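You operate a simulated robot arm through the tools that you are given. There is no shell and no other tool.

You are at the controls of a simulated two-armed robot. One attempt, no reset.

Task
Mix the paint that the note names, at its speed, then switch off.
Fine: Seat the jar in the cup, swing the arm over it, set the dial, switch on and watch till the colour is even.

Only the result counts: the job must be done as asked and must still hold three seconds after the hand-in. Knocking over, shifting, dropping, spilling or breaking anything else fails it.

Robot
Two 7-joint arms with fingered hands on one trunk that stands fixed in place. Base frame: the origin is at the foot of the trunk, x ahead of it, y to its left, z up. Lengths are in cm, angles in degrees, forces in N, time in s.
The left shoulder is at [7.3, 15.7, 110.9], the right one opposite. With the tool pointing down near the work surface each hand reaches from about 42 to 86 cm from the base axis, measured 20 degrees to its own side. Payload 4 kg a hand.
Tool frame (each hand has its own): the origin (TCP) lies between the finger pads and is the grasp point; the fingertips stand 3 cm ahead of it; z points along the fingers, y is the line along which they close. The gripper opens to 10.4 cm; its body begins 3.5 cm behind the TCP. The gripper is a hand of 3 fingers: y runs from the thumb to the fingers, the wrist lies at [-1.5, -10.4, -17.8] in the tool frame, and closing takes about 1.5 s.
Orientation is that of the tool frame in the base frame, as a unit quaternion [x, y, z, w]. With the fingers straight down and the wrist toward the robot, the tool's x, y and z point along [0, 1, 0], [1, 0, 0] and [0, 0, -1] of the base frame.

Tools
- The arms move only by the tool jog_arm. It takes "left_increments", "right_increments" or both (then of equal length, played together; a hand with none holds still); each is a list of rows, each a list of 6 numbers: the shift along the tool's x, y, z in units of 50 mm (1.0 is 50 mm), then the turn, a rotation vector about the tool's x, y, z in units of 8 degrees (1.0 is 8 degrees). In form: [[x, y, z, rx, ry, rz], ...]. A call has 1 to 20 rows; each row shifts and turns the commanded pose from where the row before left it, along the tool's axes as they then stand. "left_grip" and "right_grip" are, for a hand that has rows, the opening, from 0 (shut) to 1 (fully open), set as the call begins (left out, the last holds). A call with a number of a shift or a turn outside -1 to 1 is refused whole. A row lasts 0.2 s, in which the tool goes at most 5 cm and 8.6 degrees; a call with a longer step from one row to the next is refused whole, and so is a gripper value outside its range. Where a pose cannot be reached the arm comes as near as it can. A force on the tool above 40 N (or 10 N above the force at the start of the call, whichever is more), or a blocked arm, ends the call early, and 0.2 s more pass. Each finger travels about 15.3 cm/s and halts on what it meets, pressing with about 27 N; the grip force reading is that of the motor and also rises with nothing between the fingers. The clock runs only during rows and for 0.2 s after the last one: add rows that do not move to give the fingers time. It gives the time, the measured TCP pose, the force on the tool (base axes), the opening and the grip force at its end, in the units of the frame above (readings bear some noise), with the torque about the TCP (base axes, N m) and any sound that the robot's microphone picked up.
- Cameras (640 x 400 px; columns grow to the right, rows downward): "scene" is now at [13.78, 3.09, 134.13]; the picture's right is [0.31, -0.95, 0.00], its down [-0.52, -0.17, -0.83] and it looks along [0.79, 0.26, -0.55] (base axes); focal length 297 px, centre (320, 200). "left" rides on the left gripper at [-6.4, -9.4, -11.7] in its tool frame; the picture's right is [-0.72, -0.33, 0.61], its down [0.64, -0.65, 0.40] and it looks along [0.27, 0.68, 0.68] (tool axes); focal length 238 px, centre (320, 200). "right" rides on the right gripper at [6.4, -9.4, -11.7] in its tool frame; the picture's right is [-0.72, 0.33, -0.61], its down [-0.64, -0.65, 0.40] and it looks along [-0.27, 0.68, 0.68] (tool axes); focal length 238 px, centre (320, 200).
- camera(camera): a new picture of that camera. The clock stands still meanwhile.
- lift_body(by): slides the trunk up (or, below 0, down) by that many cm; the arms and the scene camera ride with it, the base frame stays. It gives what a move gives, with no picture.
- set_fingers(index, middle, thumb_bend, thumb_turn, hand): sets how far each is bent, from 0 (flat) to 100 (curled in); at 30 the hand is open as for a grip, at 70 the pads meet at the TCP. One left out holds its place. A second passes; each finger stops where it meets its share of the squeeze, and holds until it gets a number again. A gripper value or a shape takes the hand back. It gives what a move gives, with no picture; readings hold the bend of each and the force on the fingers (four entries, about 0 where the hand has none), thumb and palm. thumb_turn goes from beside the hand (0) to across from the fingers (100), as for a grip.
- hand_shape(shape, hand): the hand has 3 fingers and takes this shape, open, in about a second: jaw (thumb against the fingers, like two jaws); tri (thumb and two fingers); tip (a fingertip pinch); poke (one finger out to press); point (the index stretched); flat (the hand flat); cup (the hand cupped); fist (a fist). The gripper value then closes the fingers along that shape, each until it touches; the sizes above hold for jaw. It gives what a move gives, with no picture.
- pan_tilt(pan, tilt): turns the head with the scene camera to pan (to the left, within 86 degrees either way) and tilt (down, from -29 to 69), counted from straight ahead of the robot. It gives what a move gives.
- measure_at(camera, pixels): for up to 12 pixels [column, row] of the newest picture of that camera ("zoom" is the newest enlarged one), the place [x, y, z] in the base frame of the surface seen there, good to about 0.3 cm. The clock stands still meanwhile.
- zoom(camera, box): a new picture of the part [left, top, right, bottom] of that camera's present view, enlarged. The clock stands still meanwhile.
- hand_in(): hands the job in; it is judged then, once.

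Unless the task says otherwise, let go and move clear before handing in.

The tools are called as name(argument=value, ...) on one line, values as JSON. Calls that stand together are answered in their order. jog_arm: Moves the arms, as the interface text tells. Its arguments: {"type":"object","properties":{"left_increments":{"type":"array","items":{"type":"array","items":{"type":"number"}}},"left_grip":{"type":"number"},"right_increments":{"type":"array","items":{"type":"array","items":{"type":"number"}}},"right_grip":{"type":"number"}},"required":[]} The other tools are called the same way: lift_body (by) moves the trunk up or down; hand_shape (shape, hand) gives the hand a shape; set_fingers (index, middle, thumb_bend, thumb_turn, hand) moves the fingers one by one; pan_tilt (pan, tilt) turns the head that bears the scene camera; camera (camera) takes a picture; measure_at (camera, pixels) gives the place of the surface under pixels of a picture; zoom (camera, box) takes an enlarged picture of a part of a camera's view; hand_in () hands the job in.

At the start:

```text
time_s: 0.0
left_eef_pos: [48.53, 34.27, 114.88]
left_ee_rot: [0.707, 0.707, -0.001, 0.0]
left_wrist_force: [0.5, -0.4, 0.7]
left_moment: [-0.03, 0.0, -0.04]
left_opening: 10.4
left_grip_force: 0.1
left_shape: jaw
left_bend: [30.0, 30.0, 30.0, 98.0]
left_finger forces: [0.1, 0.0, 0.1, 0.0, 0.0, 0.0]
right_eef_pos: [60.99, -1.25, 110.82]
right_ee_rot: [0.707, 0.707, -0.001, 0.0]
right_wrist_force: [0.7, 0.4, -0.2]
right_moment: [-0.01, -0.02, -0.02]
right_opening: 10.37
right_grip_force: 0.1
right_shape: jaw
right_bend: [30.0, 30.0, 30.0, 98.0]
right_finger forces: [0.1, 0.1, 0.0, 0.0, 0.0, 0.1]
trunk travel left (down, up): [-52.5, 41.5]
head pan, tilt (commanded): [18.3, 33.2]
```

scene: 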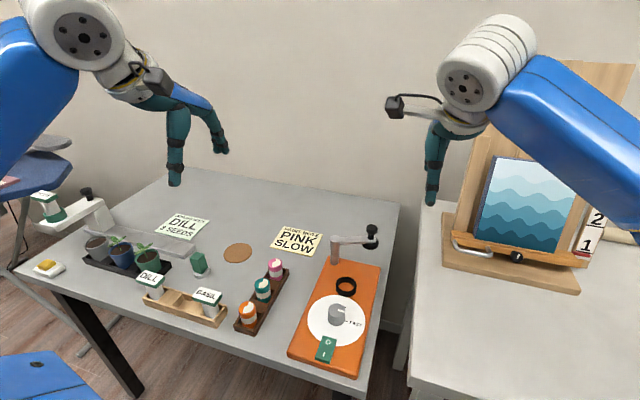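
right: 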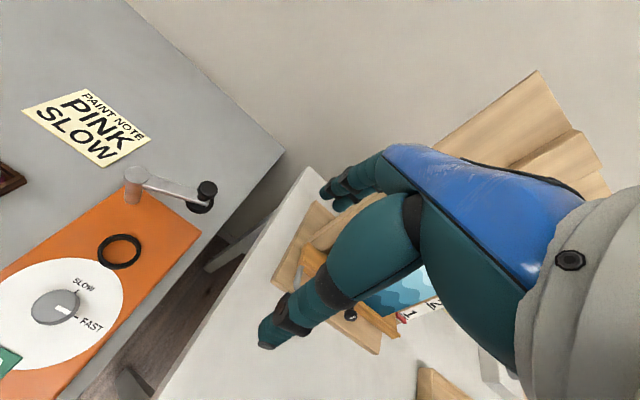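
left: 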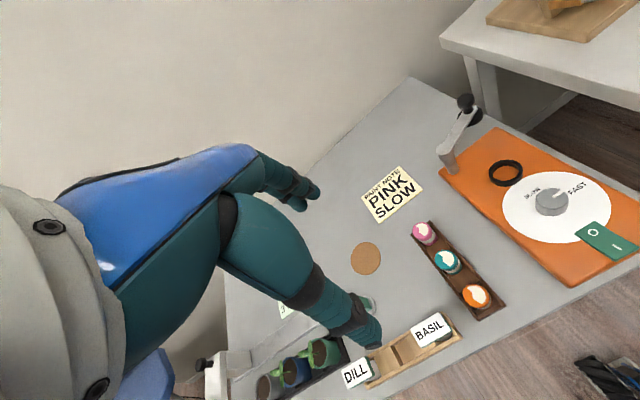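

The note reads "PINK / SLOW" (scene around 295,242); the pink jar stands at about (275,268) and the mixer is the orange board at (340,310). I'll zoom in on the mixer and jars before moving.

zoom(camera="scene", box=[280, 210, 400, 390])

zoom(camera="scene", box=[220, 220, 340, 340])

measure_at(camera="scene", pixels=[[346, 285], [337, 287], [356, 288], [335, 240], [372, 232], [336, 312], [326, 348], [275, 264], [263, 287], [248, 311], [276, 276], [300, 345]])

```text
2.22 times, centred on (340, 300) of scene
```

zoom: 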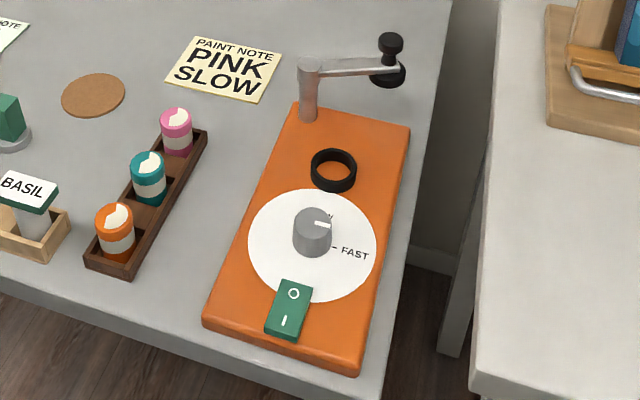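

```text
3.33 times, centred on (280, 280) of scene
```

zoom: 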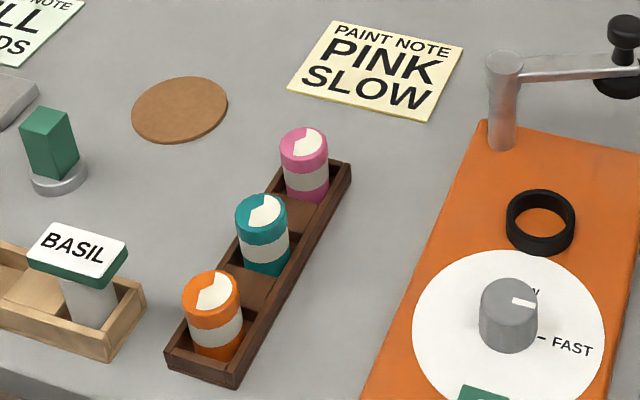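

```text
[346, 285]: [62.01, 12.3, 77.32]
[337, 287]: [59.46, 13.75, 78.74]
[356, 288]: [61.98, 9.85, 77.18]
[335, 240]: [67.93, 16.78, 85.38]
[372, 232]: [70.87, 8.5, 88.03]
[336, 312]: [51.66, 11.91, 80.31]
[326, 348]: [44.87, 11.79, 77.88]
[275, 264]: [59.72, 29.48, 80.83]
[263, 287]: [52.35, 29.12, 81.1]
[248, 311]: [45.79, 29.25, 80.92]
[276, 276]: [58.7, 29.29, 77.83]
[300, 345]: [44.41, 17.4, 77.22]
```

The jar tops are at z≈81, the ring cup at about (61.5,12), and the dial at (51.7,12). I'll zoom in on the dial with both hand cameras to read its marks and pointer, and measure the table.

zoom(camera="right", box=[0, 160, 240, 400])

zoom(camera="left", box=[400, 80, 640, 320])

measure_at(camera="scene", pixels=[[300, 290], [240, 254], [276, 258], [283, 282], [240, 325], [288, 270], [335, 262], [344, 238], [360, 236], [371, 244], [346, 278], [350, 294]])

measure_at(camera="right", pixels=[[55, 308], [85, 284], [92, 323], [118, 252], [118, 236], [100, 258], [138, 250], [133, 175], [165, 188], [207, 188], [200, 205], [5, 365]])

```text
1.67 times, centred on (120, 280) of right
```

zoom: 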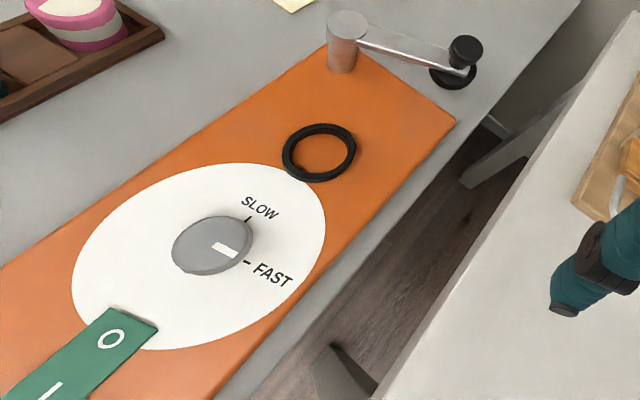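

```text
1.67 times, centred on (520, 200) of left
```

zoom: 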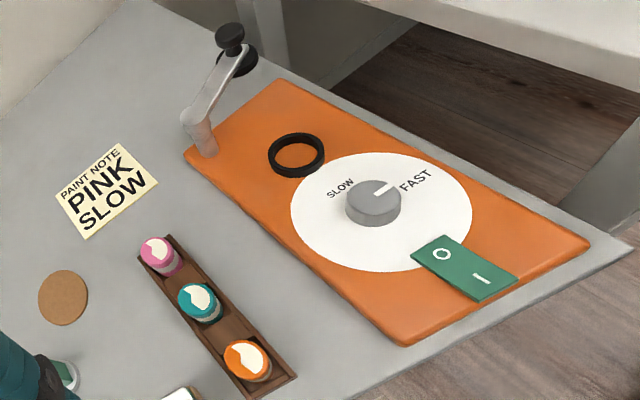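

```text
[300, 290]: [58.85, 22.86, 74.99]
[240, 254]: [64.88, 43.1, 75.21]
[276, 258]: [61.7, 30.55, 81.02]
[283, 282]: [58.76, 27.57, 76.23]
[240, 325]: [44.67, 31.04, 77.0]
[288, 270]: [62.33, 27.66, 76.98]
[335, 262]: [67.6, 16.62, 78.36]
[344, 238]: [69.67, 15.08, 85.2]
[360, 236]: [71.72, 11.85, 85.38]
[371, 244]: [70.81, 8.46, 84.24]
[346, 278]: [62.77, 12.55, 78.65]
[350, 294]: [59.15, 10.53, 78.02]
```

```text
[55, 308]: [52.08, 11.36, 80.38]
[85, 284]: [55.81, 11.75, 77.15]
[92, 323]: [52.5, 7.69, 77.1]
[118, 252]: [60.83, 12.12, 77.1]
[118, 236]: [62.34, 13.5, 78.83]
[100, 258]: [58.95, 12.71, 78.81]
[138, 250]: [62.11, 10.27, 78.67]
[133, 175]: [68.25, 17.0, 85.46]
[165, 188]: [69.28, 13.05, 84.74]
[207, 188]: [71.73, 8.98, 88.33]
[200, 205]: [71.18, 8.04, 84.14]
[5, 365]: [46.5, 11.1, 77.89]
```

The ring cup's rim is at z≈78.8, centred near (60.7,12), and the arm runs from the post (68.2,16.8) to its knob (71.3,8.7). The dial pointer sits near FAST, so I'll take a tighter zoom of the dial to get its angles.

zoom(camera="right", box=[20, 260, 116, 350])

measure_at(camera="zoom", pixels=[[320, 200], [355, 110], [380, 240], [345, 200], [250, 210], [200, 230]])

```text
4.44 times, centred on (68, 305) of right
```

zoom: 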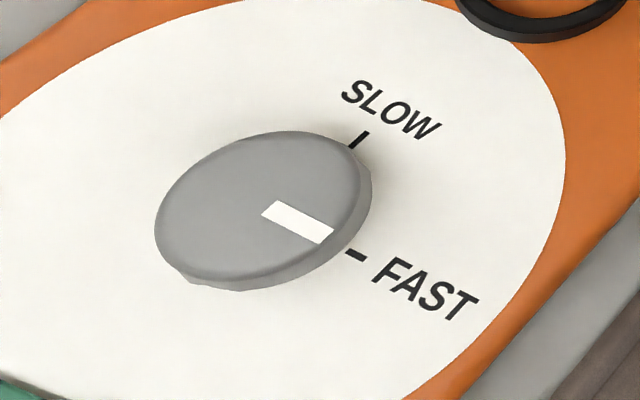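

```text
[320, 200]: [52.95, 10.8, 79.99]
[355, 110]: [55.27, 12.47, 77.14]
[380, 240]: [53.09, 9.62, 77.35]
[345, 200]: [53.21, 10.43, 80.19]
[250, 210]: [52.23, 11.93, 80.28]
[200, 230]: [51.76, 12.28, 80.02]
```

measure_at(camera="zoom", pixels=[[360, 140], [355, 255], [367, 260], [272, 210], [326, 235], [160, 215], [360, 180], [265, 135], [250, 282], [365, 132], [320, 205], [255, 205]])

camera(camera="right")

```text
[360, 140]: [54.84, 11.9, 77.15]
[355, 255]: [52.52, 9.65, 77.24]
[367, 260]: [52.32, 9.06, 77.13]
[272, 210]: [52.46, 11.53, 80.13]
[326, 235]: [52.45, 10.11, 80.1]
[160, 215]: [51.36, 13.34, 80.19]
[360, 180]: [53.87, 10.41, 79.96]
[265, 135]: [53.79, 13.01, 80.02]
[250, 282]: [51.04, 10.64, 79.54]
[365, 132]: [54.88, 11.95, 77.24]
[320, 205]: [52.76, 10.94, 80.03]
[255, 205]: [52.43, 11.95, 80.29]
```

```text
taken
```

right: 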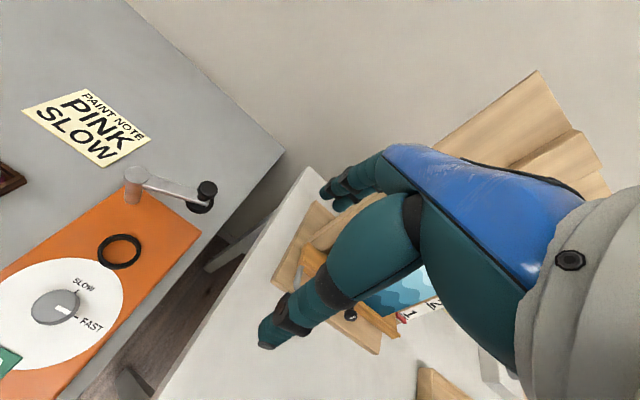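

The pointer is at about -90° (on FAST) and the SLOW tick is at about 0° (straight ahead, +x), so the dial needs a 90° counter-clockwise turn; its knob is centred at (52.5,11.9) with r≈1.9. Next I'll measure the pink jar and tray closely.

zoom(camera="scene", box=[250, 245, 314, 285])

zoom(camera="left", box=[390, 200, 518, 320])

```text
10.00 times, centred on (282, 265) of scene
```

zoom: 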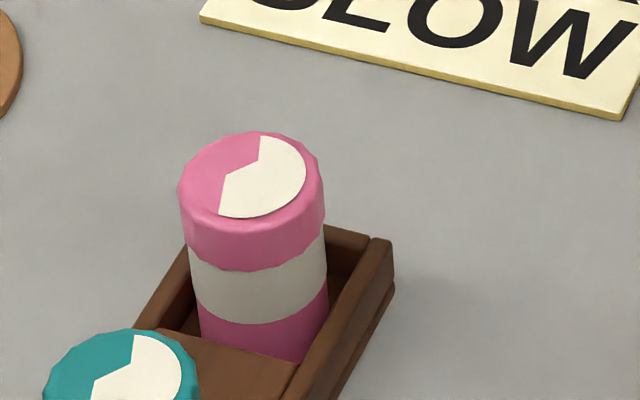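

```text
3.33 times, centred on (454, 260) of left
```

zoom: 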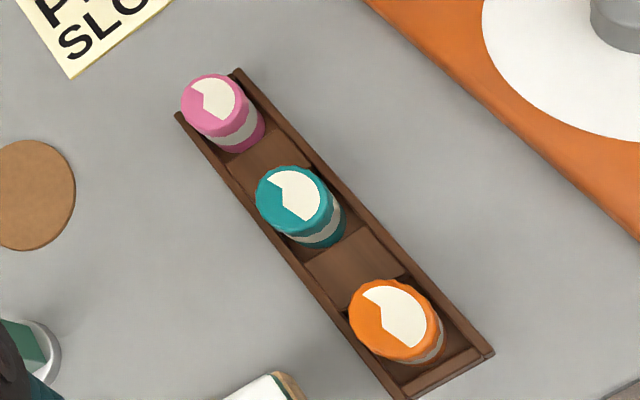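

measure_at(camera="zoom", pixels=[[212, 104], [188, 97], [237, 107], [208, 78], [214, 133], [237, 71], [181, 116], [299, 208], [394, 318], [270, 155], [235, 140], [250, 148]])

zoom(camera="scene", box=[250, 245, 314, 285])

measure_at(camera="zoom", pixels=[[250, 175], [185, 190], [318, 190], [255, 135], [255, 215], [258, 245], [258, 290], [258, 335], [300, 355], [375, 245], [340, 235], [230, 345]])

```text
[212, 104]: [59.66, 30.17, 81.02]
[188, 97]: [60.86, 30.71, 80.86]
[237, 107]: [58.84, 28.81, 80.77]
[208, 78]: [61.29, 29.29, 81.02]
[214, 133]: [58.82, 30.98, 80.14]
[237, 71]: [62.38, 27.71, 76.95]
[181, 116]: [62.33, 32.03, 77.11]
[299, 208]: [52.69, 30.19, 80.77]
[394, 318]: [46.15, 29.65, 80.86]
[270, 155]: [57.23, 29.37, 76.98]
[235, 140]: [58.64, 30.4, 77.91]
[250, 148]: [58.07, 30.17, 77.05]
```

```text
10.00 times, centred on (282, 265) of scene
```

zoom: 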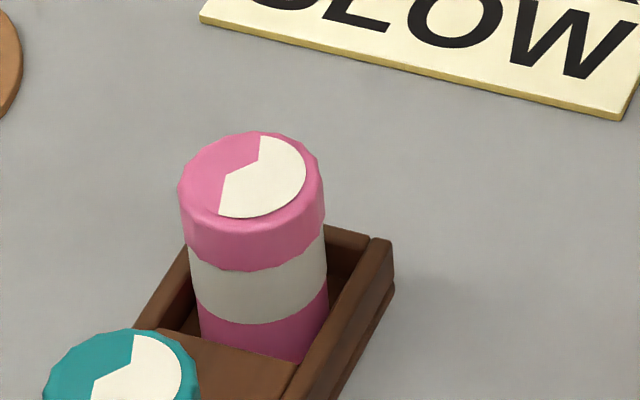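

```text
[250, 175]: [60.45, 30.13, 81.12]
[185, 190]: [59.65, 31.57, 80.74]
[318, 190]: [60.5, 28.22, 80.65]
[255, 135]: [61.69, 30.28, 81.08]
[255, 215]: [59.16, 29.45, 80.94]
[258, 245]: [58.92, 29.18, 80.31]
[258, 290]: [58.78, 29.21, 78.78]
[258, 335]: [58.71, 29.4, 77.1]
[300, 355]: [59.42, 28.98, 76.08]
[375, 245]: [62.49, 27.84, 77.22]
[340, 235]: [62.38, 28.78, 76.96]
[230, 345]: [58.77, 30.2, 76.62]
```

The pink jar's lid is centred near (60.2,29.9), about 3.4 cm across, top z≈81, and the tray walls rise to z≈77. I'll turn the left hand 45° so the thumb clears the teal jar, then bring it above the pink jar.

jog_arm(left_increments=[[0, 0, 0, 0, 0, 0.9375], [0, 0, 0, 0, 0, 0.9375], [0, 0, 0, 0, 0, 0.9375], [0, 0, 0, 0, 0, 0.9375], [0, 0, 0, 0, 0, 0.9375], [0, 0, 0, 0, 0, 0.9375], [0.129, 0.285, 0.5, 0, 0, 0], [0.129, 0.285, 0.5, 0, 0, 0], [0.129, 0.285, 0.5, 0, 0, 0], [0.129, 0.285, 0.5, 0, 0, 0], [0.129, 0.285, 0.5, 0, 0, 0], [0.129, 0.285, 0.5, 0, 0, 0], [0.129, 0.285, 0.5, 0, 0, 0], [0.129, 0.285, 0.5, 0, 0, 0]], left_grip=1.0)

```text
time_s: 3.0
left_eef_pos: [60.01, 29.9, 94.93]
left_ee_rot: [0.924, 0.383, 0.0, 0.0]
left_wrist_force: [-0.7, -0.1, -0.1]
left_moment: [-0.02, 0.0, 0.0]
left_opening: 10.4
left_grip_force: 0.0
left_shape: jaw
left_bend: [30.0, 30.0, 30.0, 98.0]
left_finger forces: [0.1, 0.0, 0.0, 0.0, 0.0, 0.0]
right_eef_pos: [61.11, -1.27, 111.08]
right_ee_rot: [0.707, 0.707, 0.0, -0.001]
right_wrist_force: [0.1, -0.7, 0.6]
right_moment: [0.01, -0.02, -0.04]
right_opening: 10.35
right_grip_force: 0.0
right_shape: jaw
right_bend: [30.0, 30.0, 30.0, 98.0]
right_finger forces: [0.1, 0.0, 0.1, 0.0, 0.0, 0.0]
trunk travel left (down, up): [-52.5, 41.5]
head pan, tilt (commanded): [18.3, 33.2]
```

The left hand is at (60.0,29.9,94.9) with the orientation I planned. I'll look from the scene and left cameras before going down.

camera(camera="scene")

camera(camera="left")

```text
taken
```

scene: 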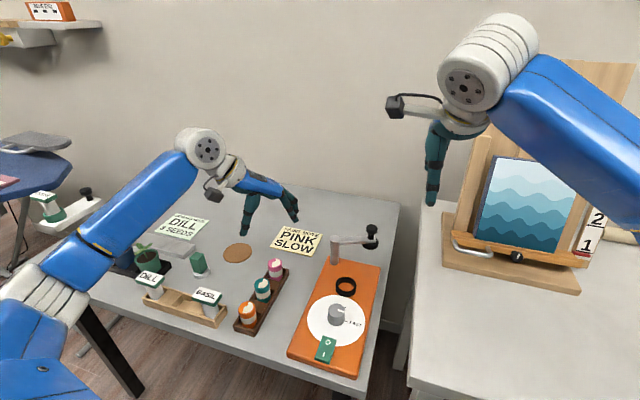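

```text
taken
```

left: 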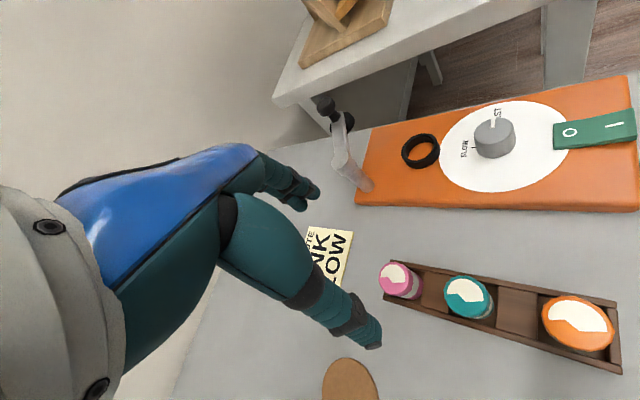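

I have a closer view from the left camera; I'll measure the jar lid (400,278) and the ring cup (420,150) again.

zoom(camera="left", box=[370, 110, 498, 190])

measure_at(camera="zoom", pixels=[[320, 200], [250, 200], [182, 210], [170, 230], [350, 200], [240, 130]])

zoom(camera="left", box=[370, 250, 450, 300])

measure_at(camera="zoom", pixels=[[180, 200], [280, 200], [85, 200], [180, 120], [180, 280]])

```text
5.00 times, centred on (434, 150) of left
```

zoom: 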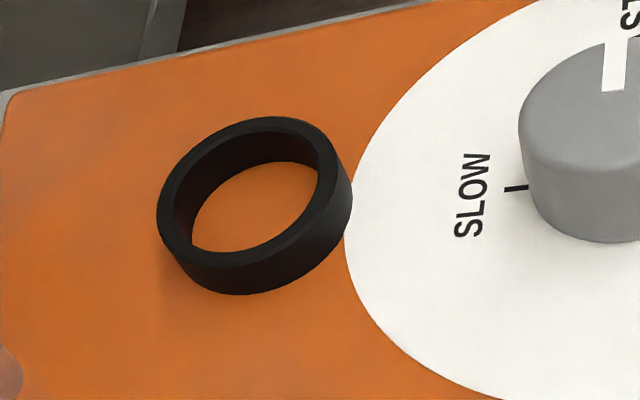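

```text
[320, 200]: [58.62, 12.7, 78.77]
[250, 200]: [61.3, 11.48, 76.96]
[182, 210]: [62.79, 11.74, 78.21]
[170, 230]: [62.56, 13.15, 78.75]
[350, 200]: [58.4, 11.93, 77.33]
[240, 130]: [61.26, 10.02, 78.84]
```

```text
8.00 times, centred on (410, 275) of left
```

zoom: 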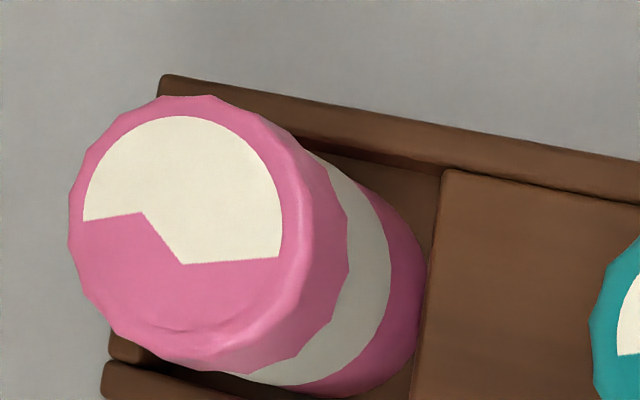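

```text
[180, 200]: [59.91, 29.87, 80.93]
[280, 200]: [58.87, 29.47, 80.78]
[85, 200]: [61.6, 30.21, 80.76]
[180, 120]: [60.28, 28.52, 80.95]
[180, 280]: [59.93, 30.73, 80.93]
```

measure_at(camera="zoom", pixels=[[75, 235], [300, 230], [200, 102], [190, 340], [130, 130], [120, 310], [345, 240], [405, 330], [165, 85], [125, 350], [500, 145], [420, 240]])

zoom(camera="left", box=[390, 122, 454, 172])

measure_at(camera="zoom", pixels=[[320, 200], [280, 80], [390, 150], [150, 230], [140, 300], [200, 330], [300, 330], [400, 250], [430, 200], [330, 70], [230, 110], [180, 170]])

```text
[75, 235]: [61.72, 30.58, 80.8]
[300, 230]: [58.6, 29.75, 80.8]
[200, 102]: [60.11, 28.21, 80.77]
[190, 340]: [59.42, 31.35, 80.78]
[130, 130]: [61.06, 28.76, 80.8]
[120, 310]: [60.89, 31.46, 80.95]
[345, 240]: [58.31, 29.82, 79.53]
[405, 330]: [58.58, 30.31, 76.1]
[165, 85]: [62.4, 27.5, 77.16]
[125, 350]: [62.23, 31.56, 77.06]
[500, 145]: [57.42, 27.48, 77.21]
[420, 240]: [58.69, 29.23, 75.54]
```

```text
8.00 times, centred on (422, 147) of left
```

zoom: 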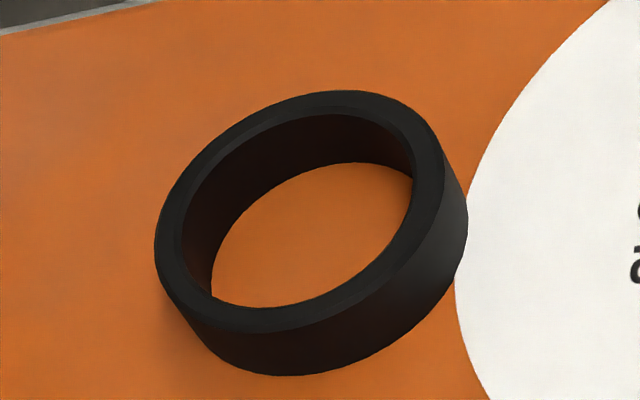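

```text
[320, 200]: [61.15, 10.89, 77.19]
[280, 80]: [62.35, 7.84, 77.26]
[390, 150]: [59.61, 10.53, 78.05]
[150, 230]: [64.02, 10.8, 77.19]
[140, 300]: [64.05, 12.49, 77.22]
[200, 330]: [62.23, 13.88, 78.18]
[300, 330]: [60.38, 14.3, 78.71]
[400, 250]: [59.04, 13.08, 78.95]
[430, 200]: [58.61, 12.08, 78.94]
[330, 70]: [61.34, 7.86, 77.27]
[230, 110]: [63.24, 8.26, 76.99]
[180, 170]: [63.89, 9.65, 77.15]
```

measure_at(camera="zoom", pixels=[[168, 250], [195, 180], [260, 128], [340, 104], [405, 118], [430, 160], [425, 210], [380, 268], [310, 307], [240, 320], [190, 300], [300, 240]])

```text
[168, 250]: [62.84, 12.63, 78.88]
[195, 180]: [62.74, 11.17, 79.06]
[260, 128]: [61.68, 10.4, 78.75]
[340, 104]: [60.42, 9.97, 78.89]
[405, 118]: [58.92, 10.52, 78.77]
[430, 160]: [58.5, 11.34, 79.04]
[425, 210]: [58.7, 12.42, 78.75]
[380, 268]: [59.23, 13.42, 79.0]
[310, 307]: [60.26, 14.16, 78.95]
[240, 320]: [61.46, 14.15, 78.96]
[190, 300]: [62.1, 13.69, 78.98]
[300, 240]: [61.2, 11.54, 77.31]
```

Fitted positions: jar lid centre (60.1,29.9) with r≈1.65, ring centre (60.65,12.1) with inner r≈1.85. I'll descend straight down with the hand open so the fingertips stop just above the tray wall.

jog_arm(left_increments=[[0.01, 0.01, 0.4, 0, 0, 0], [0, 0, 0.4, 0, 0, 0], [0, 0, 0.4, 0, 0, 0], [0, 0, 0.4, 0, 0, 0], [0, 0, 0.4, 0, 0, 0], [0, 0, 0.3, 0, 0, 0], [0, 0, 0, 0, 0, 0]], left_grip=1.0)

camera(camera="left")

zoom(camera="scene", box=[200, 180, 360, 300])

```text
time_s: 4.6
left_eef_pos: [59.95, 29.83, 83.23]
left_ee_rot: [0.924, 0.383, 0.001, -0.001]
left_wrist_force: [-0.8, 0.3, 0.8]
left_moment: [-0.04, -0.01, -0.01]
left_opening: 10.39
left_grip_force: 0.2
left_shape: jaw
left_bend: [30.0, 30.0, 30.0, 98.0]
left_finger forces: [0.0, 0.0, 0.1, 0.0, 0.0, 0.0]
right_eef_pos: [60.98, -1.26, 110.98]
right_ee_rot: [0.707, 0.707, 0.0, -0.001]
right_wrist_force: [0.9, 0.4, -0.2]
right_moment: [0.0, -0.01, 0.02]
right_opening: 10.38
right_grip_force: 0.1
right_shape: jaw
right_bend: [30.0, 30.0, 30.0, 98.0]
right_finger forces: [0.0, 0.1, 0.0, 0.0, 0.0, 0.0]
trunk travel left (down, up): [-52.5, 41.5]
head pan, tilt (commanded): [18.3, 33.2]
```

```text
taken
```

left: 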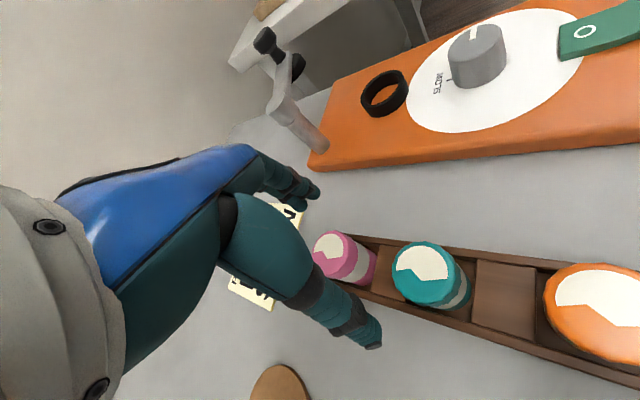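

```text
3.33 times, centred on (280, 240) of scene
```

zoom: 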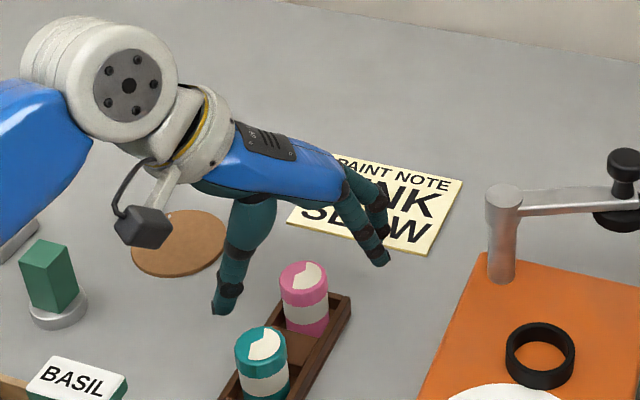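

The left view agrees with my projection: the jar lid (328,255) is midway between thumb and fingers. I'll go down to TCP z≈81 and close slowly on the jar.

jog_arm(left_increments=[[0.02, 0, 0.22, 0, 0, 0], [0.01, 0, 0.22, 0, 0, 0], [0, 0, 0, 0, 0, 0]], left_grip=0.6)

camera(camera="left")

zoom(camera="scene", box=[230, 215, 326, 285])

```text
time_s: 5.4
left_eef_pos: [60.04, 29.79, 81.24]
left_ee_rot: [0.924, 0.383, -0.001, 0.001]
left_wrist_force: [-0.7, 1.0, 0.5]
left_moment: [0.01, -0.01, 0.02]
left_opening: 6.29
left_grip_force: 0.2
left_shape: jaw
left_bend: [29.0, 40.0, 64.0, 100.0]
left_finger forces: [0.1, 0.0, 0.1, 0.0, 0.0, 0.0]
right_eef_pos: [60.83, -1.31, 111.12]
right_ee_rot: [0.707, 0.707, 0.0, 0.0]
right_wrist_force: [0.3, -0.1, -0.8]
right_moment: [0.0, -0.03, -0.03]
right_opening: 10.36
right_grip_force: 0.1
right_shape: jaw
right_bend: [30.0, 30.0, 30.0, 98.0]
right_finger forces: [0.1, 0.0, 0.0, 0.0, 0.0, 0.1]
trunk travel left (down, up): [-52.5, 41.5]
head pan, tilt (commanded): [18.3, 33.2]
```

```text
taken
```

left: 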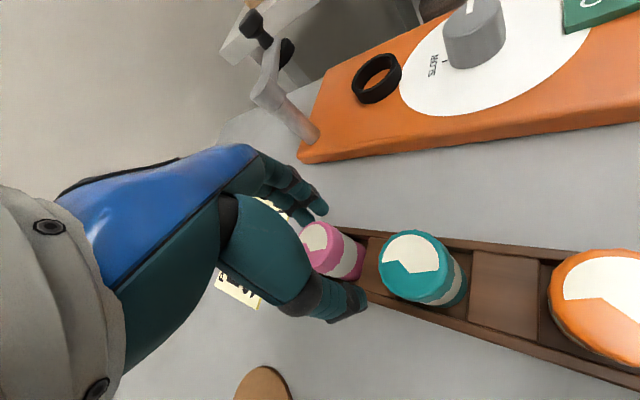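

```text
5.71 times, centred on (278, 250) of scene
```

zoom: 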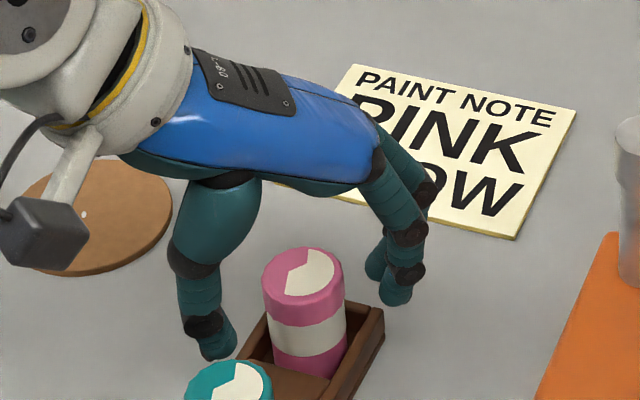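

The fingers are at about 6.3 cm, with the jar between thumb (215,345) and fingers (395,290) in the zoom and nothing else touched. I'll close on the jar with idle rows to let the grip settle.

jog_arm(left_increments=[[0, 0, 0.03, 0, 0, 0], [0, 0, 0, 0, 0, 0], [0, 0, 0, 0, 0, 0], [0, 0, 0, 0, 0, 0], [0, 0, 0, 0, 0, 0], [0, 0, 0, 0, 0, 0], [0, 0, 0, 0, 0, 0]], left_grip=0.2)

camera(camera="left")

zoom(camera="scene", box=[230, 215, 326, 285])

```text
time_s: 7.0
left_eef_pos: [59.91, 29.72, 81.11]
left_ee_rot: [0.924, 0.383, 0.0, 0.001]
left_wrist_force: [-0.6, 0.0, 1.9]
left_moment: [0.01, -0.02, -0.01]
left_opening: 2.53
left_grip_force: 27.1
left_shape: jaw
left_bend: [74.0, 56.0, 74.0, 100.0]
left_finger forces: [14.2, 9.5, 0.1, 0.1, 24.3, 0.0]
right_eef_pos: [60.85, -1.22, 110.87]
right_ee_rot: [0.707, 0.707, 0.0, 0.0]
right_wrist_force: [0.7, 0.4, 0.5]
right_moment: [-0.02, -0.01, -0.01]
right_opening: 10.37
right_grip_force: 0.1
right_shape: jaw
right_bend: [30.0, 30.0, 30.0, 98.0]
right_finger forces: [0.0, 0.0, 0.1, 0.0, 0.0, 0.0]
trunk travel left (down, up): [-52.5, 41.5]
head pan, tilt (commanded): [18.3, 33.2]
```

```text
taken
```

left: 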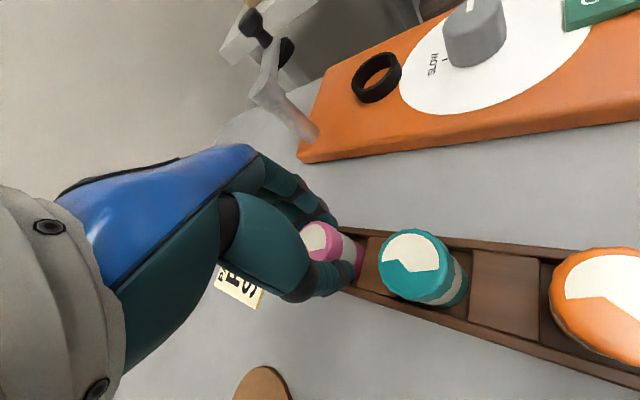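

```text
5.71 times, centred on (278, 250) of scene
```

zoom: 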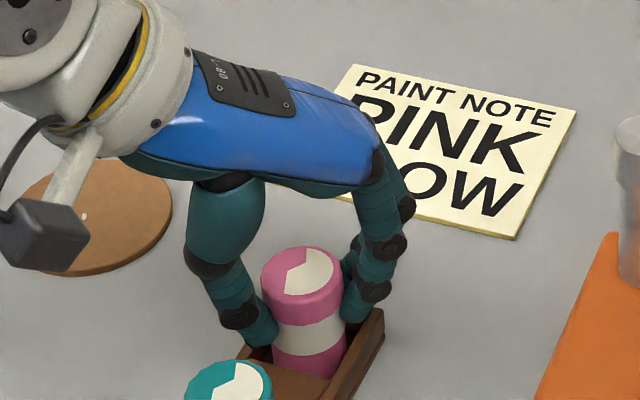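

The jar is gripped (thumb 24 N, fingers 14+9.5 N) and still upright in its slot. I'll lift slowly and check.

jog_arm(left_increments=[[0, 0, -0.1, 0, 0, 0], [0, 0, -0.15, 0, 0, 0], [0, 0, -0.2, 0, 0, 0], [0, 0, -0.25, 0, 0, 0], [0, 0, -0.25, 0, 0, 0], [0, 0, -0.25, 0, 0, 0], [0, 0, -0.25, 0, 0, 0], [0, 0, -0.25, 0, 0, 0], [0, 0, -0.2, 0, 0, 0], [0, 0, -0.1, 0, 0, 0], [0, 0, 0, 0, 0, 0]])

camera(camera="left")

zoom(camera="scene", box=[200, 180, 328, 280])

```text
time_s: 9.4
left_eef_pos: [60.21, 30.03, 91.14]
left_ee_rot: [0.924, 0.382, 0.0, 0.0]
left_wrist_force: [0.4, -0.6, -1.3]
left_moment: [0.0, 0.01, 0.05]
left_opening: 2.55
left_grip_force: 26.8
left_shape: jaw
left_bend: [74.0, 56.0, 74.0, 100.0]
left_finger forces: [14.1, 9.7, 0.1, 0.0, 24.0, 0.0]
right_eef_pos: [60.97, -1.16, 110.96]
right_ee_rot: [0.707, 0.707, -0.001, 0.0]
right_wrist_force: [-0.3, -0.7, 0.9]
right_moment: [0.01, 0.01, 0.0]
right_opening: 10.38
right_grip_force: 0.2
right_shape: jaw
right_bend: [30.0, 30.0, 30.0, 98.0]
right_finger forces: [0.0, 0.0, 0.1, 0.0, 0.0, 0.1]
trunk travel left (down, up): [-52.5, 41.5]
head pan, tilt (commanded): [18.3, 33.2]
```

```text
taken
```

left: 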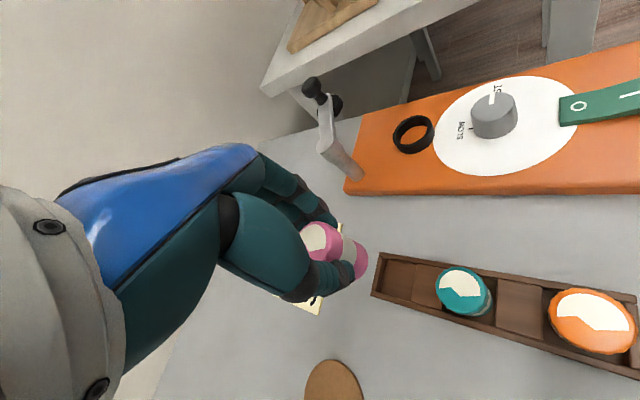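

```text
4.00 times, centred on (264, 230) of scene
```

zoom: 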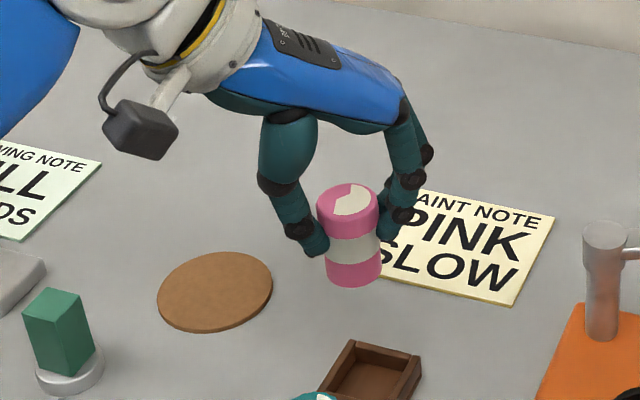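

The jar came out cleanly and hangs upright. I'll measure the lid in the hand to get its offset from the TCP for the placement.

zoom(camera="scene", box=[270, 218, 302, 254])

measure_at(camera="zoom", pixels=[[320, 150], [260, 130], [320, 200], [320, 300], [320, 350], [250, 200], [380, 200], [380, 130], [320, 100], [300, 250]])

```text
11.11 times, centred on (286, 236) of scene
```

zoom: 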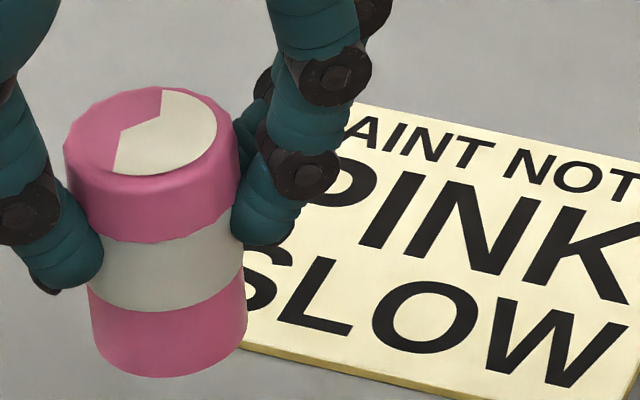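

```text
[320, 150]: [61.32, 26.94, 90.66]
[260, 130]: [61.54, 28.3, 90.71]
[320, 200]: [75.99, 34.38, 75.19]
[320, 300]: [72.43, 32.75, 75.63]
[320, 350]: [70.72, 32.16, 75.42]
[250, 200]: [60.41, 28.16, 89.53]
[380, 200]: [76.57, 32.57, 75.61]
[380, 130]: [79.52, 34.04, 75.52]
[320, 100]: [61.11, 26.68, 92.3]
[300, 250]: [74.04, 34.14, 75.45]
```

measure_at(camera="zoom", pixels=[[68, 145], [234, 140], [165, 92], [160, 170], [100, 108], [215, 105], [150, 130], [150, 372], [95, 340], [245, 325], [160, 275], [215, 165]])

```text
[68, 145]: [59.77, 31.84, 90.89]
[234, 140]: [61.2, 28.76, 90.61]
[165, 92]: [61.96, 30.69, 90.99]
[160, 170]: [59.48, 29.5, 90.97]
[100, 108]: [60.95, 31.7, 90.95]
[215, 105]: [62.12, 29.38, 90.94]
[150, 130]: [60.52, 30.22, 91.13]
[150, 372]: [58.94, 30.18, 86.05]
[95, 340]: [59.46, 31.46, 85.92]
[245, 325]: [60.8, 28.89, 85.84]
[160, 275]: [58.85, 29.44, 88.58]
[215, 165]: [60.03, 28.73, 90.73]
```

The lid centre in the hand is about (60.5,30.15), i.e. (+0.3,+0.15) from the TCP, and the jar bottom is at z≈85.8. I'll carry it sideways at this height to stand over the ring.

jog_arm(left_increments=[[-0.1, 0.1, 0, 0, 0, 0], [-0.2, 0.2, 0, 0, 0, 0], [-0.25, 0.255, 0, 0, 0, 0], [-0.25, 0.255, 0, 0, 0, 0], [-0.25, 0.255, 0, 0, 0, 0], [-0.25, 0.255, 0, 0, 0, 0], [-0.25, 0.255, 0, 0, 0, 0], [-0.25, 0.255, 0, 0, 0, 0], [-0.25, 0.25, 0, 0, 0, 0], [-0.2, 0.2, 0, 0, 0, 0], [-0.15, 0.15, 0, 0, 0, 0], [-0.1, 0.1, 0, 0, 0, 0], [-0.03, 0.03, 0, 0, 0, 0], [0, 0, 0, 0, 0, 0]])

camera(camera="left")

zoom(camera="scene", box=[280, 220, 408, 300])

camera(camera="right")

```text
time_s: 12.4
left_eef_pos: [60.26, 11.92, 91.12]
left_ee_rot: [0.924, 0.383, 0.001, -0.001]
left_wrist_force: [0.3, 0.1, -0.8]
left_moment: [0.02, 0.01, 0.0]
left_opening: 2.59
left_grip_force: 27.0
left_shape: jaw
left_bend: [74.0, 56.0, 74.0, 100.0]
left_finger forces: [14.2, 9.8, 0.0, 0.1, 24.0, 0.0]
right_eef_pos: [60.9, -1.25, 110.94]
right_ee_rot: [0.707, 0.707, 0.0, 0.0]
right_wrist_force: [-0.2, 0.7, -0.7]
right_moment: [-0.03, 0.0, -0.03]
right_opening: 10.38
right_grip_force: 0.1
right_shape: jaw
right_bend: [30.0, 30.0, 30.0, 98.0]
right_finger forces: [0.0, 0.0, 0.0, 0.0, 0.0, 0.1]
trunk travel left (down, up): [-52.5, 41.5]
head pan, tilt (commanded): [18.3, 33.2]
```

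```text
taken
```

left: 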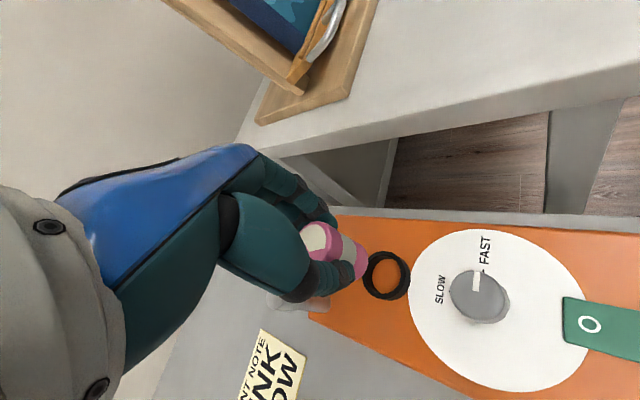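

```text
5.00 times, centred on (344, 260) of scene
```

zoom: 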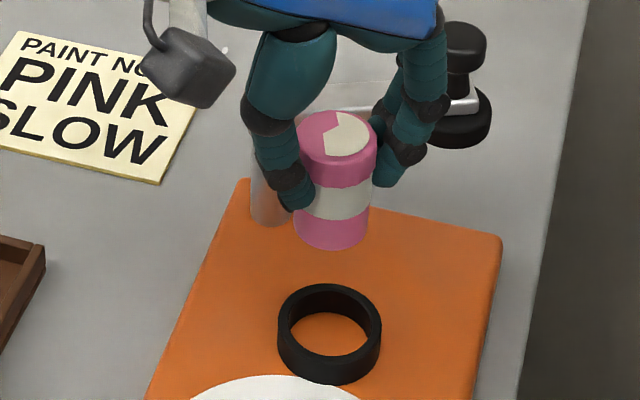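

```text
taken
```

right: 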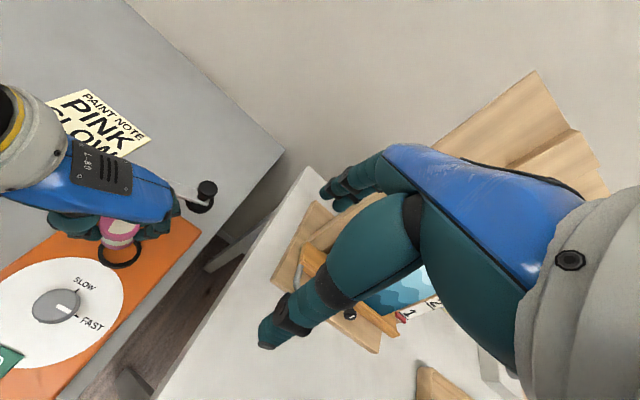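

The jar hovers over the ring; I'll measure both the jar's lid and bottom and the ring's rim in the same zoom to align them.

measure_at(camera="zoom", pixels=[[284, 325], [374, 325], [330, 290], [300, 300], [360, 300], [310, 360], [355, 360], [330, 368], [290, 345], [370, 345]])

measure_at(camera="zoom", pixels=[[299, 145], [374, 150], [345, 114], [335, 160], [310, 122], [368, 125], [333, 249], [297, 230], [368, 235], [310, 243], [355, 244]])

```text
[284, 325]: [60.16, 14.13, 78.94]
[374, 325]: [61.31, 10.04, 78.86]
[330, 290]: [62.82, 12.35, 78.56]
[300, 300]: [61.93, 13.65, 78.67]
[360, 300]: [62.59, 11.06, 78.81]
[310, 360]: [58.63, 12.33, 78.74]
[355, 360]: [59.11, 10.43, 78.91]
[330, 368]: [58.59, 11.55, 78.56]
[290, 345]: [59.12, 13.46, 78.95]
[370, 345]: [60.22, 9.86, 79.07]
```

```text
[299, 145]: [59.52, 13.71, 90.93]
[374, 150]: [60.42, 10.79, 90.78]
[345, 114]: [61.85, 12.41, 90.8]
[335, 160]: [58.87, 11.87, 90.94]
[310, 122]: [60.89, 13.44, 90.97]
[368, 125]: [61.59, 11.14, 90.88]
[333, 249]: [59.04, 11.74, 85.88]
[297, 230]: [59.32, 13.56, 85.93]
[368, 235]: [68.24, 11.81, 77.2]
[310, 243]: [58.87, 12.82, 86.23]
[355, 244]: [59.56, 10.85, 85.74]
```

The ring centre reads (60.7,12.0) and the jar about (60.4,12.2). I'll shift (+0.25,-0.15) and lower until the jar's bottom is just above the rim, then check again.

jog_arm(left_increments=[[0.014, 0.057, 0.1, 0, 0, 0], [0, 0, 0.2, 0, 0, 0], [0, 0, 0.25, 0, 0, 0], [0, 0, 0.25, 0, 0, 0], [0, 0, 0.2, 0, 0, 0], [0, 0, 0.15, 0, 0, 0], [0, 0, 0.07, 0, 0, 0], [0, 0, 0, 0, 0, 0]])

camera(camera="left")

zoom(camera="right", box=[80, 200, 160, 290])

zoom(camera="scene", box=[314, 250, 378, 300])

```text
time_s: 14.2
left_eef_pos: [60.52, 11.78, 85.02]
left_ee_rot: [0.924, 0.383, 0.0, 0.0]
left_wrist_force: [-0.1, -0.7, -1.2]
left_moment: [0.0, 0.01, -0.03]
left_opening: 2.55
left_grip_force: 27.1
left_shape: jaw
left_bend: [74.0, 56.0, 74.0, 100.0]
left_finger forces: [14.2, 9.7, 0.1, 0.0, 24.0, 0.0]
right_eef_pos: [61.05, -1.34, 110.96]
right_ee_rot: [0.707, 0.707, -0.001, 0.0]
right_wrist_force: [-0.2, -0.5, 0.4]
right_moment: [-0.03, -0.03, 0.02]
right_opening: 10.38
right_grip_force: 0.1
right_shape: jaw
right_bend: [30.0, 30.0, 30.0, 98.0]
right_finger forces: [0.0, 0.0, 0.0, 0.1, 0.1, 0.1]
trunk travel left (down, up): [-52.5, 41.5]
head pan, tilt (commanded): [18.3, 33.2]
```

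```text
taken
```

left: 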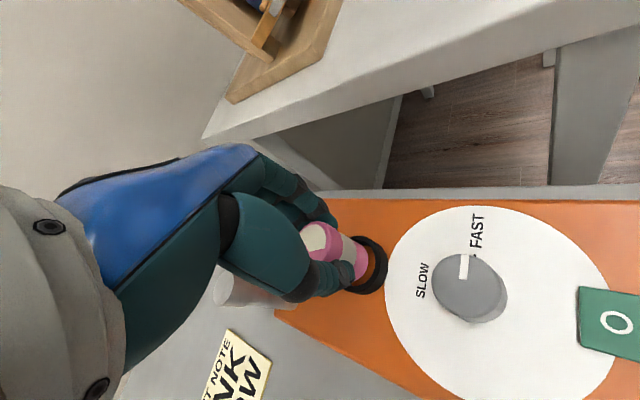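

```text
4.44 times, centred on (120, 245) of right
```

zoom: 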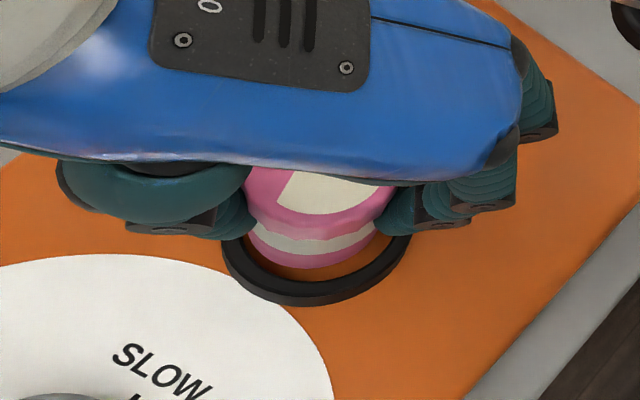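

```text
8.00 times, centred on (346, 275) of scene
```

zoom: 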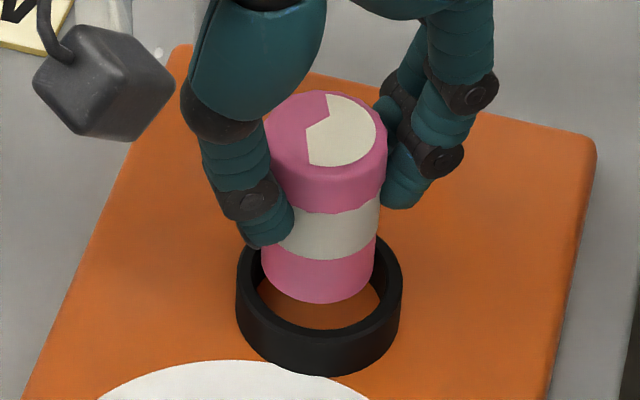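

Laterally the jar bottom (columns 261–376, centre 318) matches the ring (236–403, centre 319). I'll measure the depth-wise alignment.

measure_at(camera="zoom", pixels=[[318, 300], [290, 295], [350, 294], [268, 278], [371, 278], [319, 343], [270, 327], [370, 327], [245, 280], [394, 280], [320, 98], [320, 165]])

zoom(camera="left", box=[300, 210, 396, 300])

measure_at(camera="zoom", pixels=[[350, 280], [320, 200], [400, 250], [420, 300], [460, 250], [440, 180], [400, 140], [420, 350], [300, 320]])

```text
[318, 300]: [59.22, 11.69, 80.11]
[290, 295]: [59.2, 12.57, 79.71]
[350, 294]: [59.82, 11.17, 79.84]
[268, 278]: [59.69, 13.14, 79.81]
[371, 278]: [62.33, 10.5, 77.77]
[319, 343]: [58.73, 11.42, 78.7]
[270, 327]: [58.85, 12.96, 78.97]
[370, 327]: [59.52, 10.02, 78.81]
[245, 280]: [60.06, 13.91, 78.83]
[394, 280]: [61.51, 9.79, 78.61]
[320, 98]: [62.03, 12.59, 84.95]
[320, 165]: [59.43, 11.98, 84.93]
```

```text
4.44 times, centred on (348, 255) of left
```

zoom: 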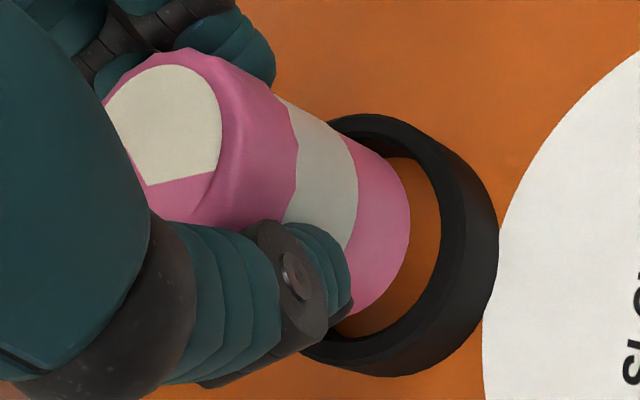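

```text
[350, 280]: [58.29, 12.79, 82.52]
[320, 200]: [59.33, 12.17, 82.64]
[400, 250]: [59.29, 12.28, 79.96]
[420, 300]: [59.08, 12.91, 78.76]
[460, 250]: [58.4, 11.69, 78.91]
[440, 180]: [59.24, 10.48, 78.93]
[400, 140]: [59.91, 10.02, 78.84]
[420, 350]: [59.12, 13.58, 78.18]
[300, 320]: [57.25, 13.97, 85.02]
```

By pixel geometry the jar bottom is at (60.6,12.0) against the ring at (60.67,12.05), well within the ~0.3 cm clearance. I'll nudge +0.07 in x and lower gently toward the cup floor, watching the force.

jog_arm(left_increments=[[0.01, 0.01, 0.04, 0, 0, 0], [0, 0, 0.06, 0, 0, 0], [0, 0, 0.06, 0, 0, 0], [0, 0, 0.06, 0, 0, 0], [0, 0, 0.06, 0, 0, 0], [0, 0, 0.06, 0, 0, 0], [0, 0, 0.05, 0, 0, 0], [0, 0, 0, 0, 0, 0]])

zoom(camera="scene", box=[314, 250, 378, 300])

zoom(camera="right", box=[80, 200, 160, 290])

```text
time_s: 16.0
left_eef_pos: [60.54, 11.81, 83.04]
left_ee_rot: [0.924, 0.383, 0.0, 0.0]
left_wrist_force: [-1.0, 0.5, -0.7]
left_moment: [0.02, -0.01, -0.01]
left_opening: 2.56
left_grip_force: 27.1
left_shape: jaw
left_bend: [74.0, 56.0, 74.0, 100.0]
left_finger forces: [14.1, 9.9, 0.0, 0.1, 24.1, 0.0]
right_eef_pos: [61.0, -1.39, 110.97]
right_ee_rot: [0.707, 0.707, -0.001, 0.0]
right_wrist_force: [0.6, 0.2, 1.0]
right_moment: [0.01, 0.01, 0.0]
right_opening: 10.37
right_grip_force: 0.1
right_shape: jaw
right_bend: [30.0, 30.0, 30.0, 98.0]
right_finger forces: [0.0, 0.0, 0.1, 0.1, 0.0, 0.0]
trunk travel left (down, up): [-52.5, 41.5]
head pan, tilt (commanded): [18.3, 33.2]
```

```text
8.00 times, centred on (346, 275) of scene
```

zoom: 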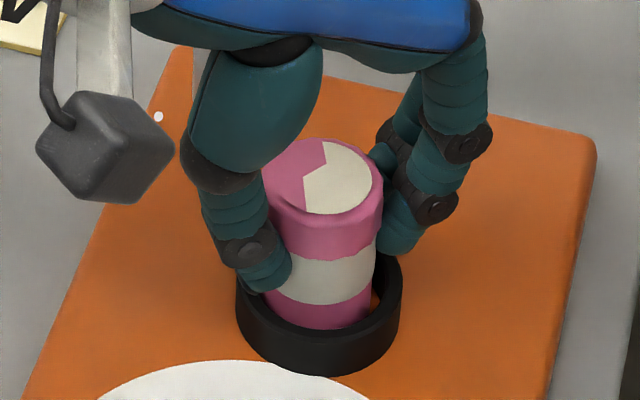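

```text
4.44 times, centred on (120, 245) of right
```

zoom: 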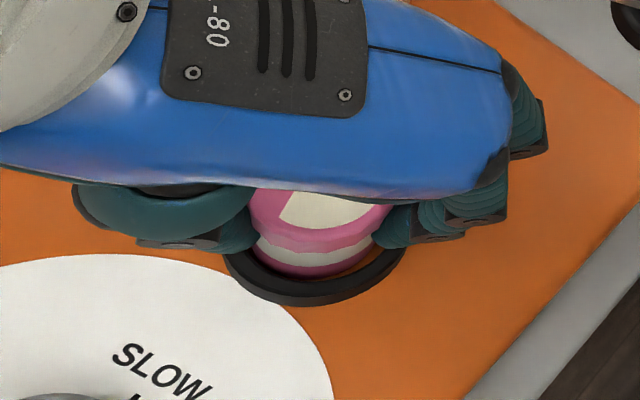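

The jar has entered the ring without touching (force near 0). I'll go down a little more until it meets the floor.

jog_arm(left_increments=[[0, 0, 0.03, 0, 0, 0], [0, 0, 0.03, 0, 0, 0], [0, 0, 0.03, 0, 0, 0], [0, 0, 0, 0, 0, 0]])

zoom(camera="scene", box=[314, 250, 378, 300])

```text
time_s: 17.0
left_eef_pos: [60.56, 11.75, 82.62]
left_ee_rot: [0.924, 0.383, 0.0, 0.001]
left_wrist_force: [0.4, 1.1, 1.1]
left_moment: [-0.02, -0.01, -0.01]
left_opening: 2.54
left_grip_force: 27.6
left_shape: jaw
left_bend: [74.0, 56.0, 74.0, 100.0]
left_finger forces: [14.3, 10.0, 0.0, 0.1, 24.6, 0.0]
right_eef_pos: [60.88, -1.33, 110.98]
right_ee_rot: [0.707, 0.707, 0.001, 0.001]
right_wrist_force: [0.1, -0.1, 0.5]
right_moment: [-0.02, -0.01, 0.0]
right_opening: 10.38
right_grip_force: 0.1
right_shape: jaw
right_bend: [30.0, 30.0, 30.0, 98.0]
right_finger forces: [0.1, 0.1, 0.1, 0.0, 0.0, 0.0]
trunk travel left (down, up): [-52.5, 41.5]
head pan, tilt (commanded): [18.3, 33.2]
```

```text
8.00 times, centred on (346, 275) of scene
```

zoom: 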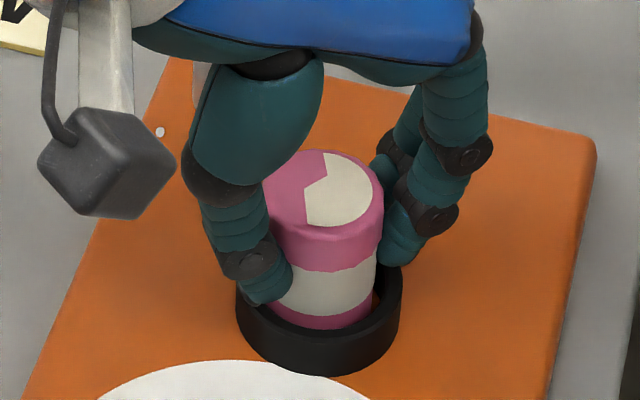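

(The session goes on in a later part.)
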